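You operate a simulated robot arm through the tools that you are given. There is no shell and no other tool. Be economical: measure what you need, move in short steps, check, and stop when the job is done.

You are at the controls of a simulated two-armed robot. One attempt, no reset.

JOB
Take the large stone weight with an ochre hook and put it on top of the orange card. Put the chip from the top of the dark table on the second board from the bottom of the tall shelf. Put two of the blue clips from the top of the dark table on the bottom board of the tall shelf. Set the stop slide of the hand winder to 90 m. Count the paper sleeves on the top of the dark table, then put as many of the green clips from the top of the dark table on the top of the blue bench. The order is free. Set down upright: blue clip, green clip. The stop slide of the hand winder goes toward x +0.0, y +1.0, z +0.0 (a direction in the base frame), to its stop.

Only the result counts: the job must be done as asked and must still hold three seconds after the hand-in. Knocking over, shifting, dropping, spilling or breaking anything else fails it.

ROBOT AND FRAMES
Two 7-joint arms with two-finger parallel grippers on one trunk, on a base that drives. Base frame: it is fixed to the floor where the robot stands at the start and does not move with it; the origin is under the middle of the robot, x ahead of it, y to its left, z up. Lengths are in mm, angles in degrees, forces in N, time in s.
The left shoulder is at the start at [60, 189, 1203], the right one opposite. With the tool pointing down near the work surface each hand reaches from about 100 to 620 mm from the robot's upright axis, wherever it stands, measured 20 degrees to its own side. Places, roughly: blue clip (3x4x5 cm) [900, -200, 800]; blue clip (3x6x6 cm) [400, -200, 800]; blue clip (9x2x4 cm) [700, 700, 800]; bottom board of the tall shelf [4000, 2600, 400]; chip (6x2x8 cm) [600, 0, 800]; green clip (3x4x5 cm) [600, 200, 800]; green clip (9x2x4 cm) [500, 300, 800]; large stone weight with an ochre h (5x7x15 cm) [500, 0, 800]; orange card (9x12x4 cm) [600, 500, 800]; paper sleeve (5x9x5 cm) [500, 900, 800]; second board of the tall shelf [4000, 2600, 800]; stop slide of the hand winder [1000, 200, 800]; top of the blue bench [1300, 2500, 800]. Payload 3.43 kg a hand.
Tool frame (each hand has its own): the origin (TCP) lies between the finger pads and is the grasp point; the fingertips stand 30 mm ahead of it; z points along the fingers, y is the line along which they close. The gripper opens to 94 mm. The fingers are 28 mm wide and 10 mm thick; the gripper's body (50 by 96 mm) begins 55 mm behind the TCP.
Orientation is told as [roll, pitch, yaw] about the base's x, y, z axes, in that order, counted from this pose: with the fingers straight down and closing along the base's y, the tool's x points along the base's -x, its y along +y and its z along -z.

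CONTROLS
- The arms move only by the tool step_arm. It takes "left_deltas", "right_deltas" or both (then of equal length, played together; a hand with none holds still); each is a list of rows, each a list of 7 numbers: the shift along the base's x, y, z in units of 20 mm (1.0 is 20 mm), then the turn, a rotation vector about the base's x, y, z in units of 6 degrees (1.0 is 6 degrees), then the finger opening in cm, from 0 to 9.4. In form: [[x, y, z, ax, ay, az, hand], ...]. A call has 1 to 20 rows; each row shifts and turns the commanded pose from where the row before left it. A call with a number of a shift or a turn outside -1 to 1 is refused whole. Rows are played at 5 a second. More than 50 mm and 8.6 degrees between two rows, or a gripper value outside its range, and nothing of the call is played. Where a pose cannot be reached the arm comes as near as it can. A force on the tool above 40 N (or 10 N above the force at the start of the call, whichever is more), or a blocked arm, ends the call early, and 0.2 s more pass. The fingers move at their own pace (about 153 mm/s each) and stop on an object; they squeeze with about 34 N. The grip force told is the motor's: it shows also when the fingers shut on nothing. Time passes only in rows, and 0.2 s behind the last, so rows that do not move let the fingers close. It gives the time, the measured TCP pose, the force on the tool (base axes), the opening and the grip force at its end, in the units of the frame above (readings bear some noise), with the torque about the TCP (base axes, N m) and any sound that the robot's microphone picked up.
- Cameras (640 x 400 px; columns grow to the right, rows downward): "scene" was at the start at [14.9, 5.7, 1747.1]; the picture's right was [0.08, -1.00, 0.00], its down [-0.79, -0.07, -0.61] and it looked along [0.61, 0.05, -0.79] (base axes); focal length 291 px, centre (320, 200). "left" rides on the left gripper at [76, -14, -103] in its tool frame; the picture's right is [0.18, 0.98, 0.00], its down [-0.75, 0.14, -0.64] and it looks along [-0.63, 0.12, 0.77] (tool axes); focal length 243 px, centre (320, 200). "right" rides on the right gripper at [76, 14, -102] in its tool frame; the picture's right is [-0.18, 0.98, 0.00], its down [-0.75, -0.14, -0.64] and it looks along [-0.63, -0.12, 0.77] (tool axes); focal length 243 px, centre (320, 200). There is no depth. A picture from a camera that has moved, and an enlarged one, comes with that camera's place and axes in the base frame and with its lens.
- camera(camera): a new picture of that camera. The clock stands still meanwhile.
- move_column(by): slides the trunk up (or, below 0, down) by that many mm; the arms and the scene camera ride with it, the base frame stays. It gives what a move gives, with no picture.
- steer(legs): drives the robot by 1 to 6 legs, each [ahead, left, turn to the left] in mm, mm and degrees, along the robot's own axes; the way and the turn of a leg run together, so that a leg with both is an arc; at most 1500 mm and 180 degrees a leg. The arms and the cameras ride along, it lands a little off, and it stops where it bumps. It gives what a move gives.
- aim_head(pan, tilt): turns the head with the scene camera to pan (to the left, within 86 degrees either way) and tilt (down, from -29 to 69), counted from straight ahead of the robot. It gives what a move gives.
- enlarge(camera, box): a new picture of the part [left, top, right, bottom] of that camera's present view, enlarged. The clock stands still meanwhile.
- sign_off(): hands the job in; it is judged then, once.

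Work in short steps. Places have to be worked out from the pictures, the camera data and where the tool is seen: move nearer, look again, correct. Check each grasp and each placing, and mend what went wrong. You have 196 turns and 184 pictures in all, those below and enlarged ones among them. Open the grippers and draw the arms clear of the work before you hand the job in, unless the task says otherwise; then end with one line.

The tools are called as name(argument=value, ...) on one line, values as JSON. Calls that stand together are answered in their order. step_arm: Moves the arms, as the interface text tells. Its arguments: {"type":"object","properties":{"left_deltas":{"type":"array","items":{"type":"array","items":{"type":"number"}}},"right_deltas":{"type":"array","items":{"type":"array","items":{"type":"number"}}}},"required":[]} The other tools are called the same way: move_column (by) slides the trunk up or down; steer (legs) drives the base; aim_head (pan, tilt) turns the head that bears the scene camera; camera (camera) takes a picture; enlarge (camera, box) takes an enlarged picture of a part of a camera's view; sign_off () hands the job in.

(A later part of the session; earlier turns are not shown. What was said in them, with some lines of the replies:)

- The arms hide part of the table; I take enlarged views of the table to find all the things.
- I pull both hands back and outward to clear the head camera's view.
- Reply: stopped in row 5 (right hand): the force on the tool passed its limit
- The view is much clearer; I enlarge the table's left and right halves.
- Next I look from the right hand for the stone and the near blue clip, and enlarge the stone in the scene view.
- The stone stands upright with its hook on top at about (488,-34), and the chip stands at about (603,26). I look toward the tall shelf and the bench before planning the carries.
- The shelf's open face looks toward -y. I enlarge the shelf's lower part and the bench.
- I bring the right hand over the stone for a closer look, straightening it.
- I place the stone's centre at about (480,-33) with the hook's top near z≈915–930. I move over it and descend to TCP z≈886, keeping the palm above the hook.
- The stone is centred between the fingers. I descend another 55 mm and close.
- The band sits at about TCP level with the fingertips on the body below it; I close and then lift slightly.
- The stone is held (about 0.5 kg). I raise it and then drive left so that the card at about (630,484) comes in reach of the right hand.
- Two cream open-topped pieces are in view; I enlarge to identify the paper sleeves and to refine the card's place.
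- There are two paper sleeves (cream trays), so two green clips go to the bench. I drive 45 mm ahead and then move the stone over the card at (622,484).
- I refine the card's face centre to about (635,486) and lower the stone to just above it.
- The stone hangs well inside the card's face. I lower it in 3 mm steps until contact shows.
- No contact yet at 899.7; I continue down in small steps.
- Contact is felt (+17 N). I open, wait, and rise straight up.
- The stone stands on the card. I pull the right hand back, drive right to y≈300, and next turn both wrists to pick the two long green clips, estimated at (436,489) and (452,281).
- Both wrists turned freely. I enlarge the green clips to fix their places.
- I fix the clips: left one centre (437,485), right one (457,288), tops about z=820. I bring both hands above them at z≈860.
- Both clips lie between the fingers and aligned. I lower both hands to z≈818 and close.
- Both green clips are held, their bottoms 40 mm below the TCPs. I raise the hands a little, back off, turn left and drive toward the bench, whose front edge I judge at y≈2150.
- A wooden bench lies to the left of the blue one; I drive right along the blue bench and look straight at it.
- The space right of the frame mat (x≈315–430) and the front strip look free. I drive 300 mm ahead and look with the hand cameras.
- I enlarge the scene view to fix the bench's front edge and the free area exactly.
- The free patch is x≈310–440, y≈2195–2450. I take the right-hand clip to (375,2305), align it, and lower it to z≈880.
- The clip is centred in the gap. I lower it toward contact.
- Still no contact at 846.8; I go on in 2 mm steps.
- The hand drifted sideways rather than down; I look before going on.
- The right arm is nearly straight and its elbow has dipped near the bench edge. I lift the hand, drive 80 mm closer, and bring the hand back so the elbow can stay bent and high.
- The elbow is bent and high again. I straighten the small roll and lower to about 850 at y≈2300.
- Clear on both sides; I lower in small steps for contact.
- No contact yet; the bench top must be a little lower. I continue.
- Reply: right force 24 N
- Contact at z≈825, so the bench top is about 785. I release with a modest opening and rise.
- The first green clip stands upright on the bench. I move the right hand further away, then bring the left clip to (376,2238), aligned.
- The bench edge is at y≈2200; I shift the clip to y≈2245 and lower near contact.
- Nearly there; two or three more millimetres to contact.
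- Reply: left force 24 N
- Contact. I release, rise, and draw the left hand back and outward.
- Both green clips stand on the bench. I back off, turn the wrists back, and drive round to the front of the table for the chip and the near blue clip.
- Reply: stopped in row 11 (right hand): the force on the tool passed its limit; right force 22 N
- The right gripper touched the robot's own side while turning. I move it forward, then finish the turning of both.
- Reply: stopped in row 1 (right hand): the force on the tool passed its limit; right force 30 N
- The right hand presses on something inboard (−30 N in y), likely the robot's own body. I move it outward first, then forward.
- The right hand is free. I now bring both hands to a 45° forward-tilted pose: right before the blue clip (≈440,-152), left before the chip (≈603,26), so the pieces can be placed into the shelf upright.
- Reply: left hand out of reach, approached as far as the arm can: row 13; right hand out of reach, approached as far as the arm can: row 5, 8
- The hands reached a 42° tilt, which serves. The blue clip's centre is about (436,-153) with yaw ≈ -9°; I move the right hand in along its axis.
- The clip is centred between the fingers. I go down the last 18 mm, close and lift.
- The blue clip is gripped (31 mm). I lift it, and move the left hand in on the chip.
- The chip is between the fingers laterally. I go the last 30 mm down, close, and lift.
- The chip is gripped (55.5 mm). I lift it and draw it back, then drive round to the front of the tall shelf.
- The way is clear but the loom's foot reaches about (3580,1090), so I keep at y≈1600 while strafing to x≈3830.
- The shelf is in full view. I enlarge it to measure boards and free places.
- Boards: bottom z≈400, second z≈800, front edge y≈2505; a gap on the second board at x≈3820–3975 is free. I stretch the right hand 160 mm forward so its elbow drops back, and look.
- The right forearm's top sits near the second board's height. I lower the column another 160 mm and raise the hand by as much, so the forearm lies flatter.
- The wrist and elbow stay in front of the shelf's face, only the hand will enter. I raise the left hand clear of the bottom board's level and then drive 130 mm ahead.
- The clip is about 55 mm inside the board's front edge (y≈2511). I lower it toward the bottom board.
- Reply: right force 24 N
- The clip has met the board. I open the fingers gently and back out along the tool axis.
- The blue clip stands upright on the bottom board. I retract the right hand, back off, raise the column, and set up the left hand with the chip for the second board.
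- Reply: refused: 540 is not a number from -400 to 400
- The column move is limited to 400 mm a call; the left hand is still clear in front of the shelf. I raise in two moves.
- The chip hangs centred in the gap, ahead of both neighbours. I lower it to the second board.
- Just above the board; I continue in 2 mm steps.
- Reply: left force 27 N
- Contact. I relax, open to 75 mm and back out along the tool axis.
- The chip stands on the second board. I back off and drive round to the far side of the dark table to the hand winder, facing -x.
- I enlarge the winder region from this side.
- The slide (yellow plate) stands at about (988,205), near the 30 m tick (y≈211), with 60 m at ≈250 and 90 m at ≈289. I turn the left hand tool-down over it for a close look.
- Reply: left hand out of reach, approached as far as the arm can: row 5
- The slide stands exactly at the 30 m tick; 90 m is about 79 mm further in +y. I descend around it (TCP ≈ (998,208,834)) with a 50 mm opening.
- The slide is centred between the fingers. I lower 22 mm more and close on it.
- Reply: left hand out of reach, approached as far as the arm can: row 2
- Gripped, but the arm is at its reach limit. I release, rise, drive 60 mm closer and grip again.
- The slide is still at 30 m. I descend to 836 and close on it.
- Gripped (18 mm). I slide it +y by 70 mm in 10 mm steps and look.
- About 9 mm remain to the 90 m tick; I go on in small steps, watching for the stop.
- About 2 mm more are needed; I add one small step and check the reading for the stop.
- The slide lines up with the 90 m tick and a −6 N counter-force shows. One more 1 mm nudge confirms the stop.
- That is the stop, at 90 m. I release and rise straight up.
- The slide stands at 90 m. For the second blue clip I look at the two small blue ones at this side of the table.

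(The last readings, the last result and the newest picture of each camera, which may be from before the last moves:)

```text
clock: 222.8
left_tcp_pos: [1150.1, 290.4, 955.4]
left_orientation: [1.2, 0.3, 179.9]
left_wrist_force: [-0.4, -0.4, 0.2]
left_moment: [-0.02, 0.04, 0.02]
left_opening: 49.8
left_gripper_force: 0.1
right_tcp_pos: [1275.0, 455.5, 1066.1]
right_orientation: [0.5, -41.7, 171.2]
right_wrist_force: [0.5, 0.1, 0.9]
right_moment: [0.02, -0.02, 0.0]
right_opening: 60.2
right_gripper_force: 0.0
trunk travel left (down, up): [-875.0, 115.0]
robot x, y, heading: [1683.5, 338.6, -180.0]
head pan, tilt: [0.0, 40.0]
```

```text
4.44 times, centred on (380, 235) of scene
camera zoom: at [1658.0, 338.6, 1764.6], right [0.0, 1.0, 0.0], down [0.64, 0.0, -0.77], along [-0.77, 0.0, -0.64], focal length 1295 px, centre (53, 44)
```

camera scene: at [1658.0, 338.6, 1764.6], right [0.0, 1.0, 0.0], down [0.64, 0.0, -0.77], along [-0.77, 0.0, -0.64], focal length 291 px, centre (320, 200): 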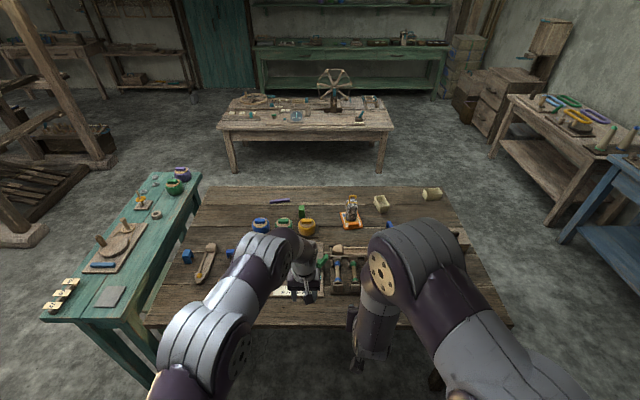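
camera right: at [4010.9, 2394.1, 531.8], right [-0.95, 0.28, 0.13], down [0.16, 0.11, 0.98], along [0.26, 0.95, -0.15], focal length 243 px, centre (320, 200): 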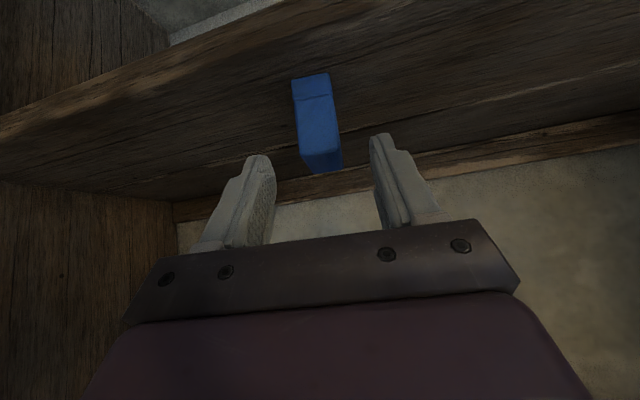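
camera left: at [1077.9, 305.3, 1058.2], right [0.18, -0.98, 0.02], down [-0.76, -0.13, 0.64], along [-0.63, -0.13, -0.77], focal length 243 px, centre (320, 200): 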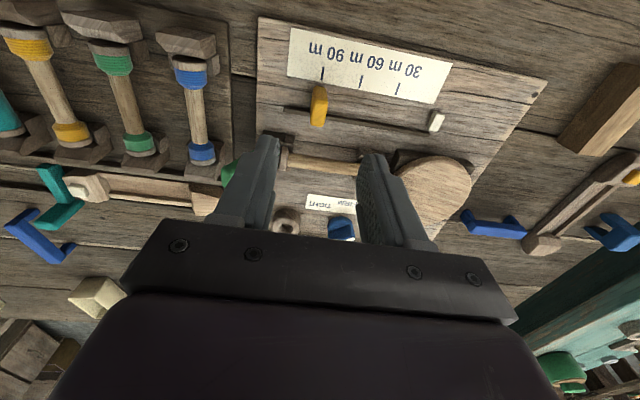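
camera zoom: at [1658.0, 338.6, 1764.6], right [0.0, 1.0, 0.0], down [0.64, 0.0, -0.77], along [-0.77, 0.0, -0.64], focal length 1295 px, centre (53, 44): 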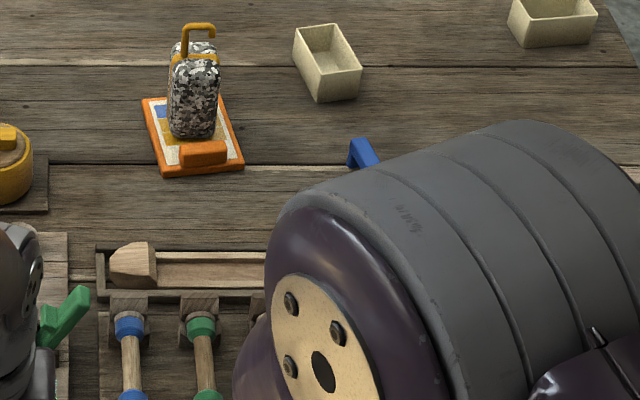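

The small blue clip stands at about (881,-210) with ~55 mm from its centre to the wooden boat-shaped tool. I strafe there, tilt the left hand again and take a closer look.

steer(legs=[[0, 385, 0]])

step_arm(left_deltas=[[0, -1, 0, 0, 0.875, 0, 6], [0, -1, 0, 0, 0.875, 0, 6], [0, -1, 0, 0, 0.875, 0, 6], [0, -1, 0, 0, 0.875, 0, 6], [0, -1, 0, 0, 0.875, 0, 6], [0, -1, 0, 0, 0.875, 0, 6], [0, 0, 0, 0, 0.875, 0, 6], [0, 0, 0, 0, 0.875, 0, 6]])

steer(legs=[[150, 0, 0]])

camera(camera="left")

camera(camera="scene")

```text
clock: 225.3
left_tcp_pos: [1150.9, -102.5, 955.6]
left_orientation: [1.1, 0.2, 179.9]
left_wrist_force: [-0.8, 0.2, 0.4]
left_moment: [0.01, 0.01, -0.04]
left_opening: 50.1
left_gripper_force: 0.1
right_tcp_pos: [1274.3, 62.2, 1065.1]
right_orientation: [0.5, -41.7, 171.0]
right_wrist_force: [0.2, -0.7, -0.3]
right_moment: [0.0, -0.01, 0.02]
right_opening: 59.9
right_gripper_force: 0.0
trunk travel left (down, up): [-875.0, 115.0]
robot x, y, heading: [1685.7, -54.9, -179.6]
head pan, tilt: [0.0, 40.0]
```

```text
clock: 227.1
left_tcp_pos: [1124.8, -219.0, 939.0]
left_orientation: [0.9, -35.5, 179.9]
left_wrist_force: [-0.6, -0.3, -0.1]
left_moment: [0.01, 0.03, 0.02]
left_opening: 60.1
left_gripper_force: 0.0
left hand out of reach, approached as far as the arm can: row 7, 8
right_tcp_pos: [1272.4, 63.0, 1065.7]
right_orientation: [0.3, -41.7, 171.2]
right_wrist_force: [0.1, -0.6, -0.2]
right_moment: [-0.02, -0.02, 0.02]
right_opening: 60.1
right_gripper_force: 0.0
trunk travel left (down, up): [-875.0, 115.0]
robot x, y, heading: [1682.5, -53.2, -179.9]
head pan, tilt: [0.0, 40.0]
```

```text
clock: 228.5
left_tcp_pos: [977.9, -221.1, 938.7]
left_orientation: [1.0, -35.7, 179.8]
left_wrist_force: [0.7, -0.2, -0.3]
left_moment: [-0.02, 0.01, 0.01]
left_opening: 60.1
left_gripper_force: 0.0
right_tcp_pos: [1125.1, 62.5, 1066.4]
right_orientation: [0.4, -41.8, 171.1]
right_wrist_force: [0.3, 0.3, 1.0]
right_moment: [-0.02, 0.02, -0.02]
right_opening: 59.9
right_gripper_force: 0.1
trunk travel left (down, up): [-875.0, 115.0]
robot x, y, heading: [1531.2, -54.4, -180.0]
head pan, tilt: [0.0, 40.0]
```

```text
68 pictures are left
camera left: at [1100.3, -205.1, 978.2], right [0.16, -0.98, -0.09], down [-0.24, -0.13, 0.96], along [-0.96, -0.13, -0.25], focal length 243 px, centre (320, 200)
```

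left: 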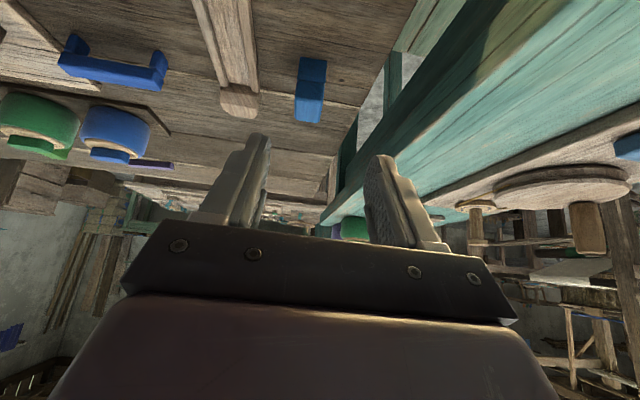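

```text
67 pictures are left
camera scene: at [1510.7, -53.9, 1764.7], right [0.0, 1.0, 0.0], down [0.64, 0.0, -0.77], along [-0.77, 0.0, -0.64], focal length 291 px, centre (320, 200)
```

scene: 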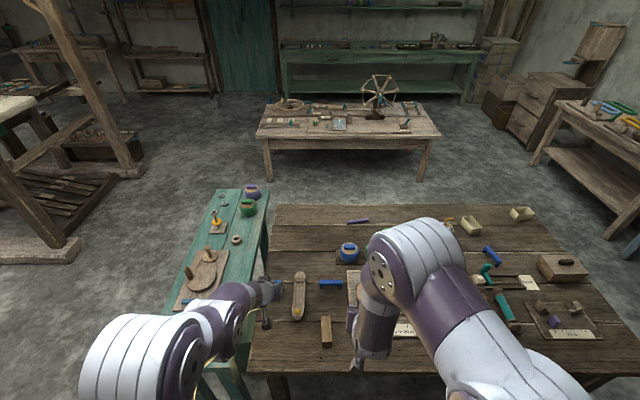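

The clip is at about (880,-213), about 32 mm wide across y. I lower the column 100 mm for more reach, then move in along -x.

move_column(by=-100)

step_arm(left_deltas=[[-0.4, 0.4, 0.2, 0, 0, 0, 6], [-0.8, 0, 0, 0, 0, 0, 6], [-0.8, 0, 0, 0, 0, 0, 6]])

camera(camera="left")

enlarge(camera="scene", box=[210, 230, 370, 350])

```text
clock: 229.8
left_tcp_pos: [976.0, -220.3, 838.9]
left_orientation: [1.0, -35.6, 179.9]
left_wrist_force: [-1.3, -0.6, -0.5]
left_moment: [0.02, -0.01, 0.0]
left_opening: 59.9
left_gripper_force: 0.0
right_tcp_pos: [1123.6, 62.6, 965.2]
right_orientation: [0.4, -41.8, 171.2]
right_wrist_force: [0.5, -0.6, 0.3]
right_moment: [-0.01, 0.01, -0.01]
right_opening: 59.9
right_gripper_force: 0.0
trunk travel left (down, up): [-775.0, 215.0]
robot x, y, heading: [1535.1, -52.7, -179.9]
head pan, tilt: [0.0, 40.0]
```

```text
clock: 230.6
left_tcp_pos: [936.4, -211.8, 841.9]
left_orientation: [1.0, -35.5, 179.9]
left_wrist_force: [-0.1, 0.3, -0.2]
left_moment: [0.02, -0.03, -0.01]
left_opening: 59.9
left_gripper_force: 0.0
right_tcp_pos: [1123.9, 62.5, 964.7]
right_orientation: [0.2, -41.7, 171.3]
right_wrist_force: [-0.1, -0.8, -0.5]
right_moment: [0.0, -0.03, 0.01]
right_opening: 60.0
right_gripper_force: 0.0
trunk travel left (down, up): [-775.0, 215.0]
robot x, y, heading: [1530.8, -53.3, -180.1]
head pan, tilt: [0.0, 40.0]
```

```text
66 pictures are left
camera left: at [1058.4, -197.1, 881.0], right [0.16, -0.98, -0.09], down [-0.24, -0.13, 0.96], along [-0.96, -0.13, -0.26], focal length 243 px, centre (320, 200)
```

left: 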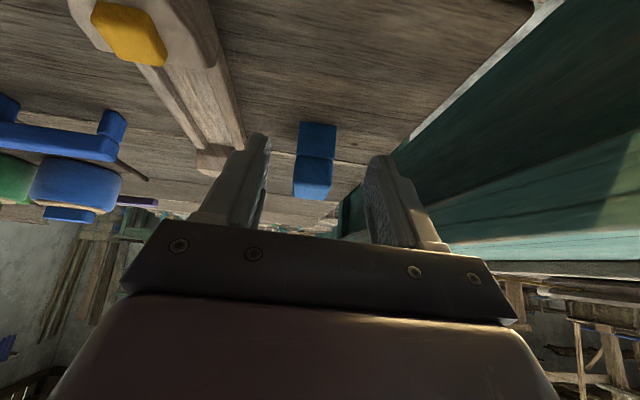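

```text
3.33 times, centred on (290, 290) of scene
camera zoom: at [1507.0, -53.9, 1664.6], right [0.0, 1.0, 0.0], down [0.64, 0.0, -0.77], along [-0.77, 0.0, -0.64], focal length 971 px, centre (420, -100)
```

zoom: 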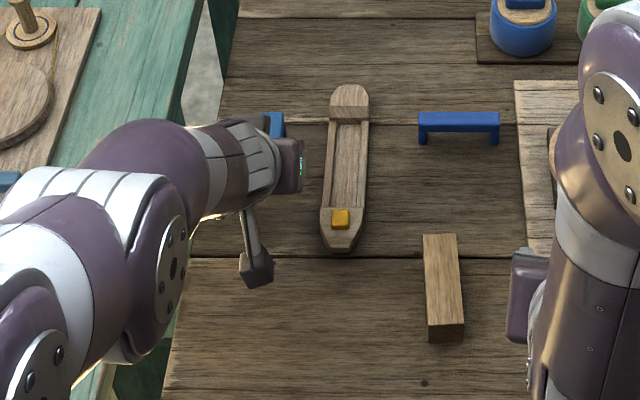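

The clip is centred between the fingers. I move in 56 mm and down 22 mm, then close.

step_arm(left_deltas=[[-0.9, -0.03, -0.35, 0, 0, 0, 6], [-0.9, -0.03, -0.35, 0, 0, 0, 6], [-0.95, 0, -0.35, 0, 0, 0, 6], [0, 0, 0, 0, 0, 0, 6]])

camera(camera="left")

```text
clock: 231.6
left_tcp_pos: [881.4, -213.7, 822.6]
left_orientation: [1.0, -35.6, 179.9]
left_wrist_force: [0.4, -0.6, 0.3]
left_moment: [0.01, -0.01, 0.0]
left_opening: 59.9
left_gripper_force: 0.0
right_tcp_pos: [1122.1, 62.9, 965.9]
right_orientation: [0.4, -41.6, 171.1]
right_wrist_force: [0.8, -0.1, -0.2]
right_moment: [0.01, -0.01, 0.0]
right_opening: 60.3
right_gripper_force: 0.1
trunk travel left (down, up): [-775.0, 215.0]
robot x, y, heading: [1529.7, -53.8, -179.9]
head pan, tilt: [0.0, 40.0]
```

```text
64 pictures are left
camera left: at [1003.8, -198.7, 860.4], right [0.16, -0.98, -0.09], down [-0.24, -0.13, 0.96], along [-0.96, -0.13, -0.26], focal length 243 px, centre (320, 200)
```

left: 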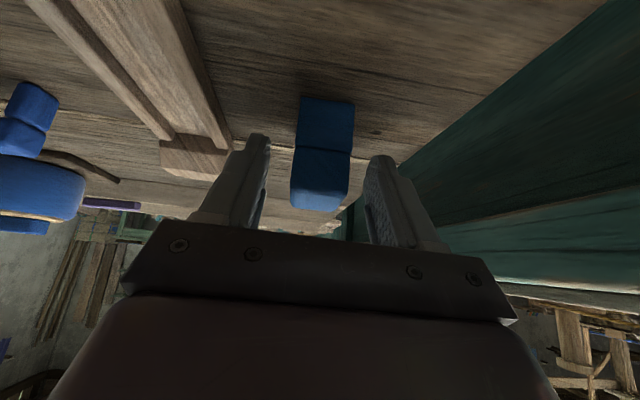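

Well placed. I close and lift.

step_arm(left_deltas=[[0, 0, 0, 0, 0, 0, 3], [0, 0, 0, 0, 0, 0, 0], [0, 0, 0, 0, 0, 0, 0], [0, 0, 0, 0, 0, 0, 0]])

step_arm(left_deltas=[[0, 0, 0.7, 0, 0, 0, 0], [0, 0, 1, 0, 0, 0, 0], [0, 0, 1, 0, 0, 0, 0], [0, 0, 1, 0, 0, 0, 0]])

camera(camera="left")

```text
clock: 232.6
left_tcp_pos: [880.5, -214.0, 821.0]
left_orientation: [1.0, -35.5, 179.9]
left_wrist_force: [-0.8, -0.1, 0.6]
left_moment: [0.04, 0.02, -0.03]
left_opening: 30.7
left_gripper_force: 33.9
right_tcp_pos: [1122.7, 62.7, 965.4]
right_orientation: [0.4, -41.7, 171.2]
right_wrist_force: [-1.2, 0.5, 0.8]
right_moment: [0.01, -0.01, -0.01]
right_opening: 59.9
right_gripper_force: 0.0
trunk travel left (down, up): [-775.0, 215.0]
robot x, y, heading: [1535.2, -51.8, -179.7]
head pan, tilt: [0.0, 40.0]
```

```text
clock: 233.6
left_tcp_pos: [881.8, -212.9, 895.2]
left_orientation: [1.0, -35.7, 179.8]
left_wrist_force: [0.7, -0.2, 0.1]
left_moment: [-0.04, 0.0, 0.02]
left_opening: 30.9
left_gripper_force: 34.3
right_tcp_pos: [1123.7, 62.7, 966.1]
right_orientation: [0.4, -41.7, 171.1]
right_wrist_force: [-0.5, 0.1, -0.2]
right_moment: [0.01, -0.03, -0.02]
right_opening: 59.9
right_gripper_force: 0.1
trunk travel left (down, up): [-775.0, 215.0]
robot x, y, heading: [1529.1, -54.7, -179.7]
head pan, tilt: [0.0, 40.0]
```

```text
63 pictures are left
camera left: at [1004.3, -197.8, 934.1], right [0.16, -0.98, -0.09], down [-0.24, -0.13, 0.96], along [-0.96, -0.13, -0.26], focal length 243 px, centre (320, 200)
```

left: 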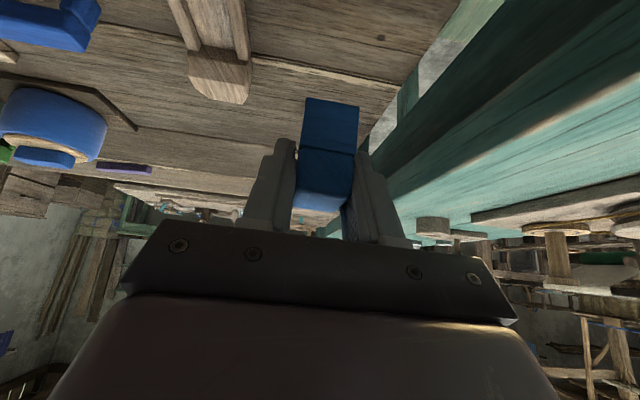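

Held (31 mm). I draw it back a little and drive to the shelf again.

step_arm(left_deltas=[[1, 0, 0.5, 0, 0, 0, 0], [1, 0, 0.5, 0, 0, 0, 0], [1, 0, 0, 0, 0, 0, 0], [1, 0, 0, 0, 0, 0, 0]])

steer(legs=[[-150, 0, 0], [0, -830, 0], [0, -825, 0], [0, 0, -90], [0, -1125, 0], [0, -1125, 0]])

camera(camera="scene")

camera(camera="left")

```text
clock: 234.6
left_tcp_pos: [960.8, -212.8, 914.7]
left_orientation: [1.0, -35.6, 179.9]
left_wrist_force: [0.5, 0.1, 0.3]
left_moment: [-0.01, 0.03, -0.02]
left_opening: 30.8
left_gripper_force: 34.1
right_tcp_pos: [1124.6, 62.8, 966.5]
right_orientation: [0.3, -41.7, 171.1]
right_wrist_force: [0.2, 0.4, -0.1]
right_moment: [-0.01, -0.01, 0.01]
right_opening: 59.9
right_gripper_force: 0.1
trunk travel left (down, up): [-775.0, 215.0]
robot x, y, heading: [1533.8, -54.2, -179.8]
head pan, tilt: [0.0, 40.0]
```

```text
clock: 258.5
left_tcp_pos: [3755.6, 2213.3, 914.0]
left_orientation: [1.0, -35.6, 90.8]
left_wrist_force: [0.4, -0.4, 0.1]
left_moment: [0.03, 0.03, -0.01]
left_opening: 30.6
left_gripper_force: 34.4
right_tcp_pos: [4034.1, 2055.4, 964.6]
right_orientation: [0.4, -41.8, 82.0]
right_wrist_force: [-0.4, -0.7, -0.2]
right_moment: [0.01, -0.02, -0.02]
right_opening: 59.9
right_gripper_force: 0.0
trunk travel left (down, up): [-775.0, 215.0]
robot x, y, heading: [3924.5, 1644.0, 91.2]
head pan, tilt: [0.0, 40.0]
```

```text
62 pictures are left
camera scene: at [3924.6, 1668.4, 1664.6], right [1.0, 0.02, 0.0], down [0.01, -0.64, -0.77], along [-0.01, 0.77, -0.64], focal length 291 px, centre (320, 200)
```

scene: 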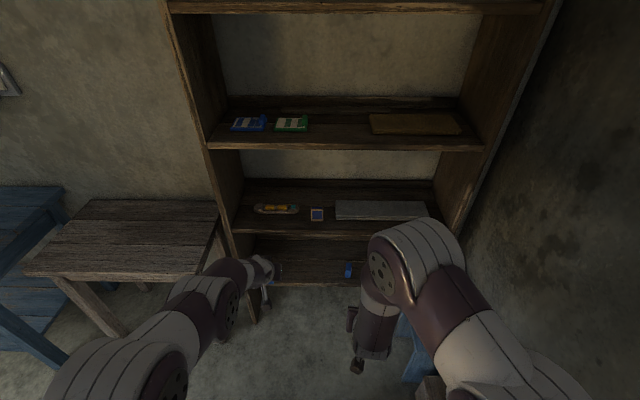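

```text
61 pictures are left
camera left: at [3774.1, 2091.4, 953.5], right [-0.98, -0.17, -0.09], down [-0.13, 0.24, 0.96], along [-0.15, 0.96, -0.26], focal length 243 px, centre (320, 200)
```

left: 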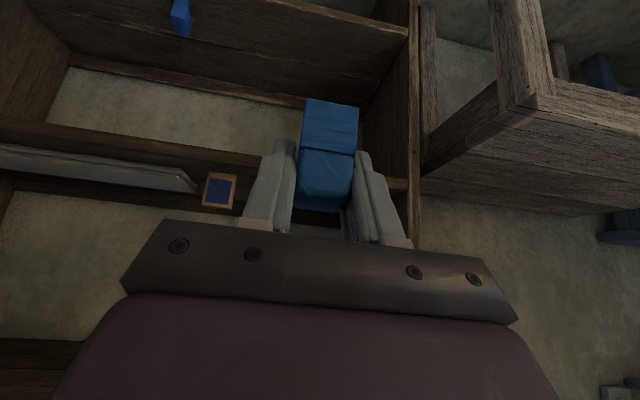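

Chip and first blue clip still stand in place. I correct the heading, approach to y≈1880, and lower the column so the clip is just above bottom-board level.

steer(legs=[[235, 0, -1.2]])

step_arm(left_deltas=[[1, 0, 0, 0, 0, 0, 0], [1, 0, 0, 0, 0, 0, 0], [1, 0, 0, 0, 0, 0, 0], [1, 0, 0, 0, 0, 0, 0]])

move_column(by=-400)

move_column(by=-30)

camera(camera="scene")

camera(camera="left")

```text
clock: 260.3
left_tcp_pos: [3765.3, 2449.1, 914.9]
left_orientation: [0.9, -35.6, 89.6]
left_wrist_force: [0.1, 0.1, -0.9]
left_moment: [0.01, -0.02, 0.02]
left_opening: 30.9
left_gripper_force: 33.4
right_tcp_pos: [4040.0, 2286.2, 965.6]
right_orientation: [0.4, -41.7, 80.8]
right_wrist_force: [0.1, 0.6, -0.7]
right_moment: [-0.01, -0.01, -0.02]
right_opening: 60.0
right_gripper_force: 0.0
trunk travel left (down, up): [-775.0, 215.0]
robot x, y, heading: [3920.4, 1877.7, 90.2]
head pan, tilt: [0.0, 40.0]
```

```text
clock: 261.3
left_tcp_pos: [3846.8, 2450.1, 915.9]
left_orientation: [1.0, -35.6, 89.7]
left_wrist_force: [0.0, -0.2, 1.1]
left_moment: [0.02, 0.03, -0.01]
left_opening: 31.1
left_gripper_force: 33.6
right_tcp_pos: [4041.0, 2285.6, 965.3]
right_orientation: [0.4, -41.6, 80.9]
right_wrist_force: [0.2, 0.2, -1.1]
right_moment: [0.0, 0.03, -0.01]
right_opening: 59.7
right_gripper_force: 0.0
trunk travel left (down, up): [-775.0, 215.0]
robot x, y, heading: [3923.7, 1875.7, 90.0]
head pan, tilt: [0.0, 40.0]
```

```text
clock: 265.1
left_tcp_pos: [3845.4, 2451.5, 514.7]
left_orientation: [1.0, -35.6, 89.6]
left_wrist_force: [0.1, 0.1, 0.7]
left_moment: [-0.01, 0.02, 0.01]
left_opening: 30.9
left_gripper_force: 34.0
right_tcp_pos: [4038.9, 2285.7, 565.7]
right_orientation: [0.4, -41.7, 80.9]
right_wrist_force: [0.1, -0.1, 0.6]
right_moment: [-0.01, 0.0, 0.0]
right_opening: 60.0
right_gripper_force: 0.1
trunk travel left (down, up): [-375.0, 615.0]
robot x, y, heading: [3924.8, 1876.6, 89.8]
head pan, tilt: [0.0, 40.0]
```

```text
clock: 265.9
left_tcp_pos: [3845.8, 2450.9, 485.3]
left_orientation: [1.0, -35.6, 89.6]
left_wrist_force: [0.4, 0.0, 0.2]
left_moment: [-0.02, -0.02, 0.01]
left_opening: 30.7
left_gripper_force: 34.4
right_tcp_pos: [4039.3, 2287.0, 536.0]
right_orientation: [0.4, -41.7, 80.9]
right_wrist_force: [-0.3, -0.1, -0.1]
right_moment: [-0.02, 0.01, 0.0]
right_opening: 60.2
right_gripper_force: 0.0
trunk travel left (down, up): [-345.0, 645.0]
robot x, y, heading: [3922.0, 1879.2, 89.8]
head pan, tilt: [0.0, 40.0]
```

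```text
60 pictures are left
camera scene: at [3923.1, 1902.0, 1234.6], right [1.0, 0.0, 0.0], down [0.0, -0.64, -0.77], along [0.0, 0.77, -0.64], focal length 291 px, centre (320, 200)
```

scene: 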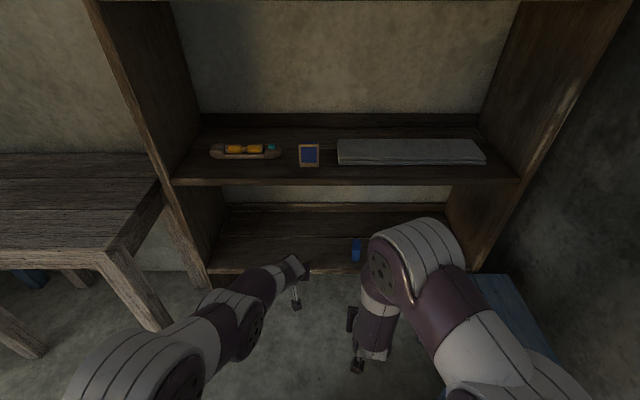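

```text
59 pictures are left
camera left: at [3862.0, 2328.1, 524.0], right [-0.98, -0.15, -0.09], down [-0.13, 0.24, 0.96], along [-0.13, 0.96, -0.25], focal length 243 px, centre (320, 200)
```

left: 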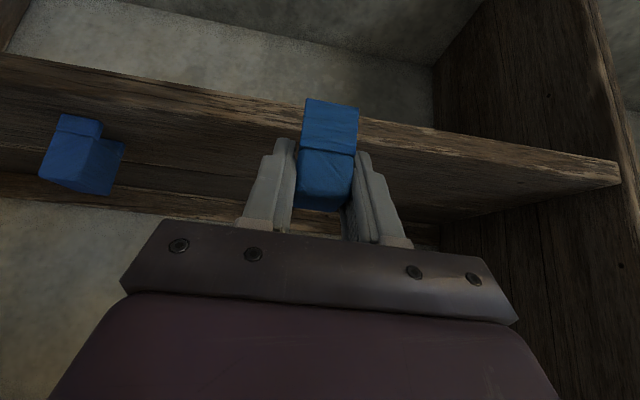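

Clip bottom is at z≈444, above the board (≈413). I drive in 125 mm.

steer(legs=[[125, 0, 0]])

camera(camera="left")

camera(camera="scene")

```text
clock: 267.1
left_tcp_pos: [3845.6, 2575.4, 484.3]
left_orientation: [1.0, -35.6, 89.7]
left_wrist_force: [0.0, -0.3, 0.8]
left_moment: [-0.01, 0.0, -0.01]
left_opening: 30.9
left_gripper_force: 33.8
right_tcp_pos: [4040.2, 2412.1, 535.6]
right_orientation: [0.2, -41.7, 81.0]
right_wrist_force: [0.1, 0.2, 0.0]
right_moment: [0.0, -0.01, -0.01]
right_opening: 59.9
right_gripper_force: 0.0
trunk travel left (down, up): [-345.0, 645.0]
robot x, y, heading: [3922.2, 2005.6, 89.9]
head pan, tilt: [0.0, 40.0]
```

```text
58 pictures are left
camera left: at [3862.2, 2453.9, 523.6], right [-0.98, -0.15, -0.09], down [-0.13, 0.24, 0.96], along [-0.13, 0.96, -0.26], focal length 243 px, centre (320, 200)
```

left: 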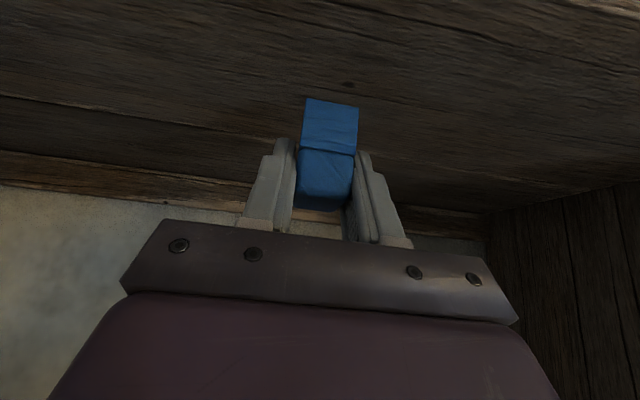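

```text
57 pictures are left
camera scene: at [3923.4, 2028.4, 1234.6], right [1.0, 0.0, 0.0], down [0.0, -0.64, -0.77], along [0.0, 0.77, -0.64], focal length 291 px, centre (320, 200)
```

scene: 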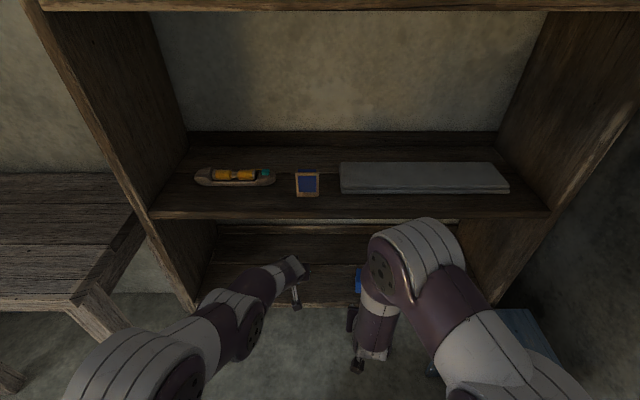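

In place over the board; I lower toward contact (expected near TCP z≈455).

step_arm(left_deltas=[[0, 0, -0.7, 0, 0, 0, 0], [0, 0, -0.4, 0, 0, 0, 0], [0, 0, -0.1, 0, 0, 0, 0], [0, 0, -0.1, 0, 0, 0, 0], [0, 0, -0.1, 0, 0, 0, 0], [0, 0, 0, 0, 0, 0, 0]])

```text
clock: 268.5
left_tcp_pos: [3846.4, 2576.9, 459.7]
left_orientation: [0.9, -35.9, 89.5]
left_wrist_force: [-4.5, -0.3, 23.7]
left_moment: [0.13, -0.04, 0.0]
left_opening: 31.0
left_gripper_force: 34.0
right_tcp_pos: [4040.6, 2411.1, 536.1]
right_orientation: [0.3, -41.8, 80.9]
right_wrist_force: [0.1, 0.3, -0.1]
right_moment: [0.03, 0.0, 0.01]
right_opening: 59.9
right_gripper_force: 0.1
trunk travel left (down, up): [-345.0, 645.0]
robot x, y, heading: [3922.8, 2006.1, 89.9]
head pan, tilt: [0.0, 40.0]
```

Contact. I relax slightly, open, and back out along the tool axis.

step_arm(left_deltas=[[0, 0, 0.1, 0, 0, 0, 0], [0, 0, 0, 0, 0, 0, 3.5], [0, 0, 0, 0, 0, 0, 6], [0, 0, 0, 0, 0, 0, 6], [0, -0.45, 0.6, 0, 0, 0, 6], [0, -0.55, 0.75, 0, 0, 0, 6], [0, -0.55, 0.75, 0, 0, 0, 6], [0, -0.55, 0.75, 0, 0, 0, 6]])

camera(camera="left")

```text
clock: 270.3
left_tcp_pos: [3847.1, 2533.4, 517.2]
left_orientation: [1.1, -35.7, 89.6]
left_wrist_force: [1.1, 0.0, -0.5]
left_moment: [0.0, 0.01, -0.01]
left_opening: 60.0
left_gripper_force: 0.0
right_tcp_pos: [4041.0, 2412.4, 534.9]
right_orientation: [0.4, -41.7, 80.9]
right_wrist_force: [0.1, -0.7, 0.7]
right_moment: [0.01, -0.01, 0.03]
right_opening: 60.0
right_gripper_force: 0.0
trunk travel left (down, up): [-345.0, 645.0]
robot x, y, heading: [3925.9, 2004.9, 89.9]
head pan, tilt: [0.0, 40.0]
```

```text
56 pictures are left
camera left: at [3862.4, 2412.0, 555.3], right [-0.98, -0.15, -0.09], down [-0.13, 0.24, 0.96], along [-0.13, 0.96, -0.26], focal length 243 px, centre (320, 200)
```

left: 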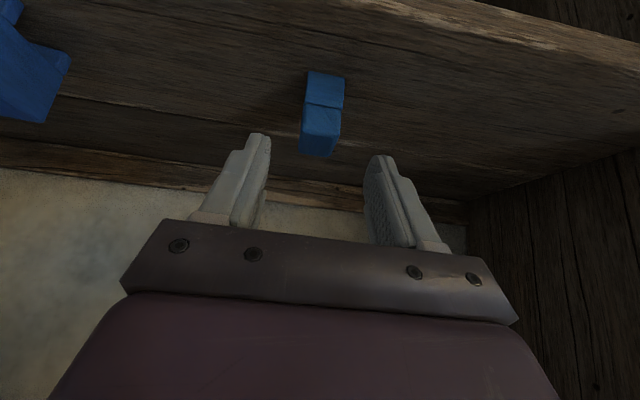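

Both blue clips stand on the bottom board. I back away and take a last look at the shelf.

steer(legs=[[-350, 0, 0]])

enlarge(camera="scene", box=[200, 100, 480, 300])

```text
clock: 272.6
left_tcp_pos: [3846.2, 2181.7, 515.9]
left_orientation: [1.0, -35.6, 89.5]
left_wrist_force: [0.1, 1.0, -0.3]
left_moment: [-0.01, -0.02, -0.01]
left_opening: 60.1
left_gripper_force: 0.0
right_tcp_pos: [4039.9, 2058.8, 535.0]
right_orientation: [0.4, -41.7, 80.8]
right_wrist_force: [-0.3, 0.2, 0.3]
right_moment: [0.01, 0.02, 0.01]
right_opening: 60.1
right_gripper_force: 0.0
trunk travel left (down, up): [-345.0, 645.0]
robot x, y, heading: [3920.9, 1652.8, 89.8]
head pan, tilt: [0.0, 40.0]
```

```text
2.00 times, centred on (340, 200) of scene
camera zoom: at [3922.4, 1674.5, 1234.6], right [1.0, 0.0, 0.0], down [0.0, -0.64, -0.77], along [0.0, 0.77, -0.64], focal length 583 px, centre (280, 200)
```

zoom: 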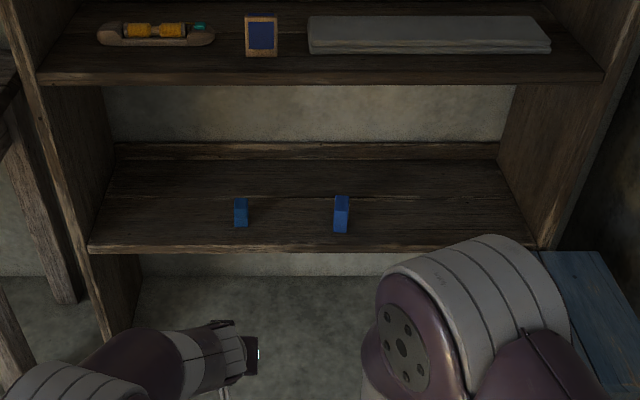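

Two blue clips stand on the bottom board and the chip stands on the second. Earlier views showed the stone on the card, the slide at 90 m, and two green clips on the bench, matching the two paper sleeves. Both hands are open and clear, so I hand in.

sign_off()

```text
The job is handed in.
```

The job is done and handed in: every part was placed or set as asked, and I saw each one in place before the hand-in.
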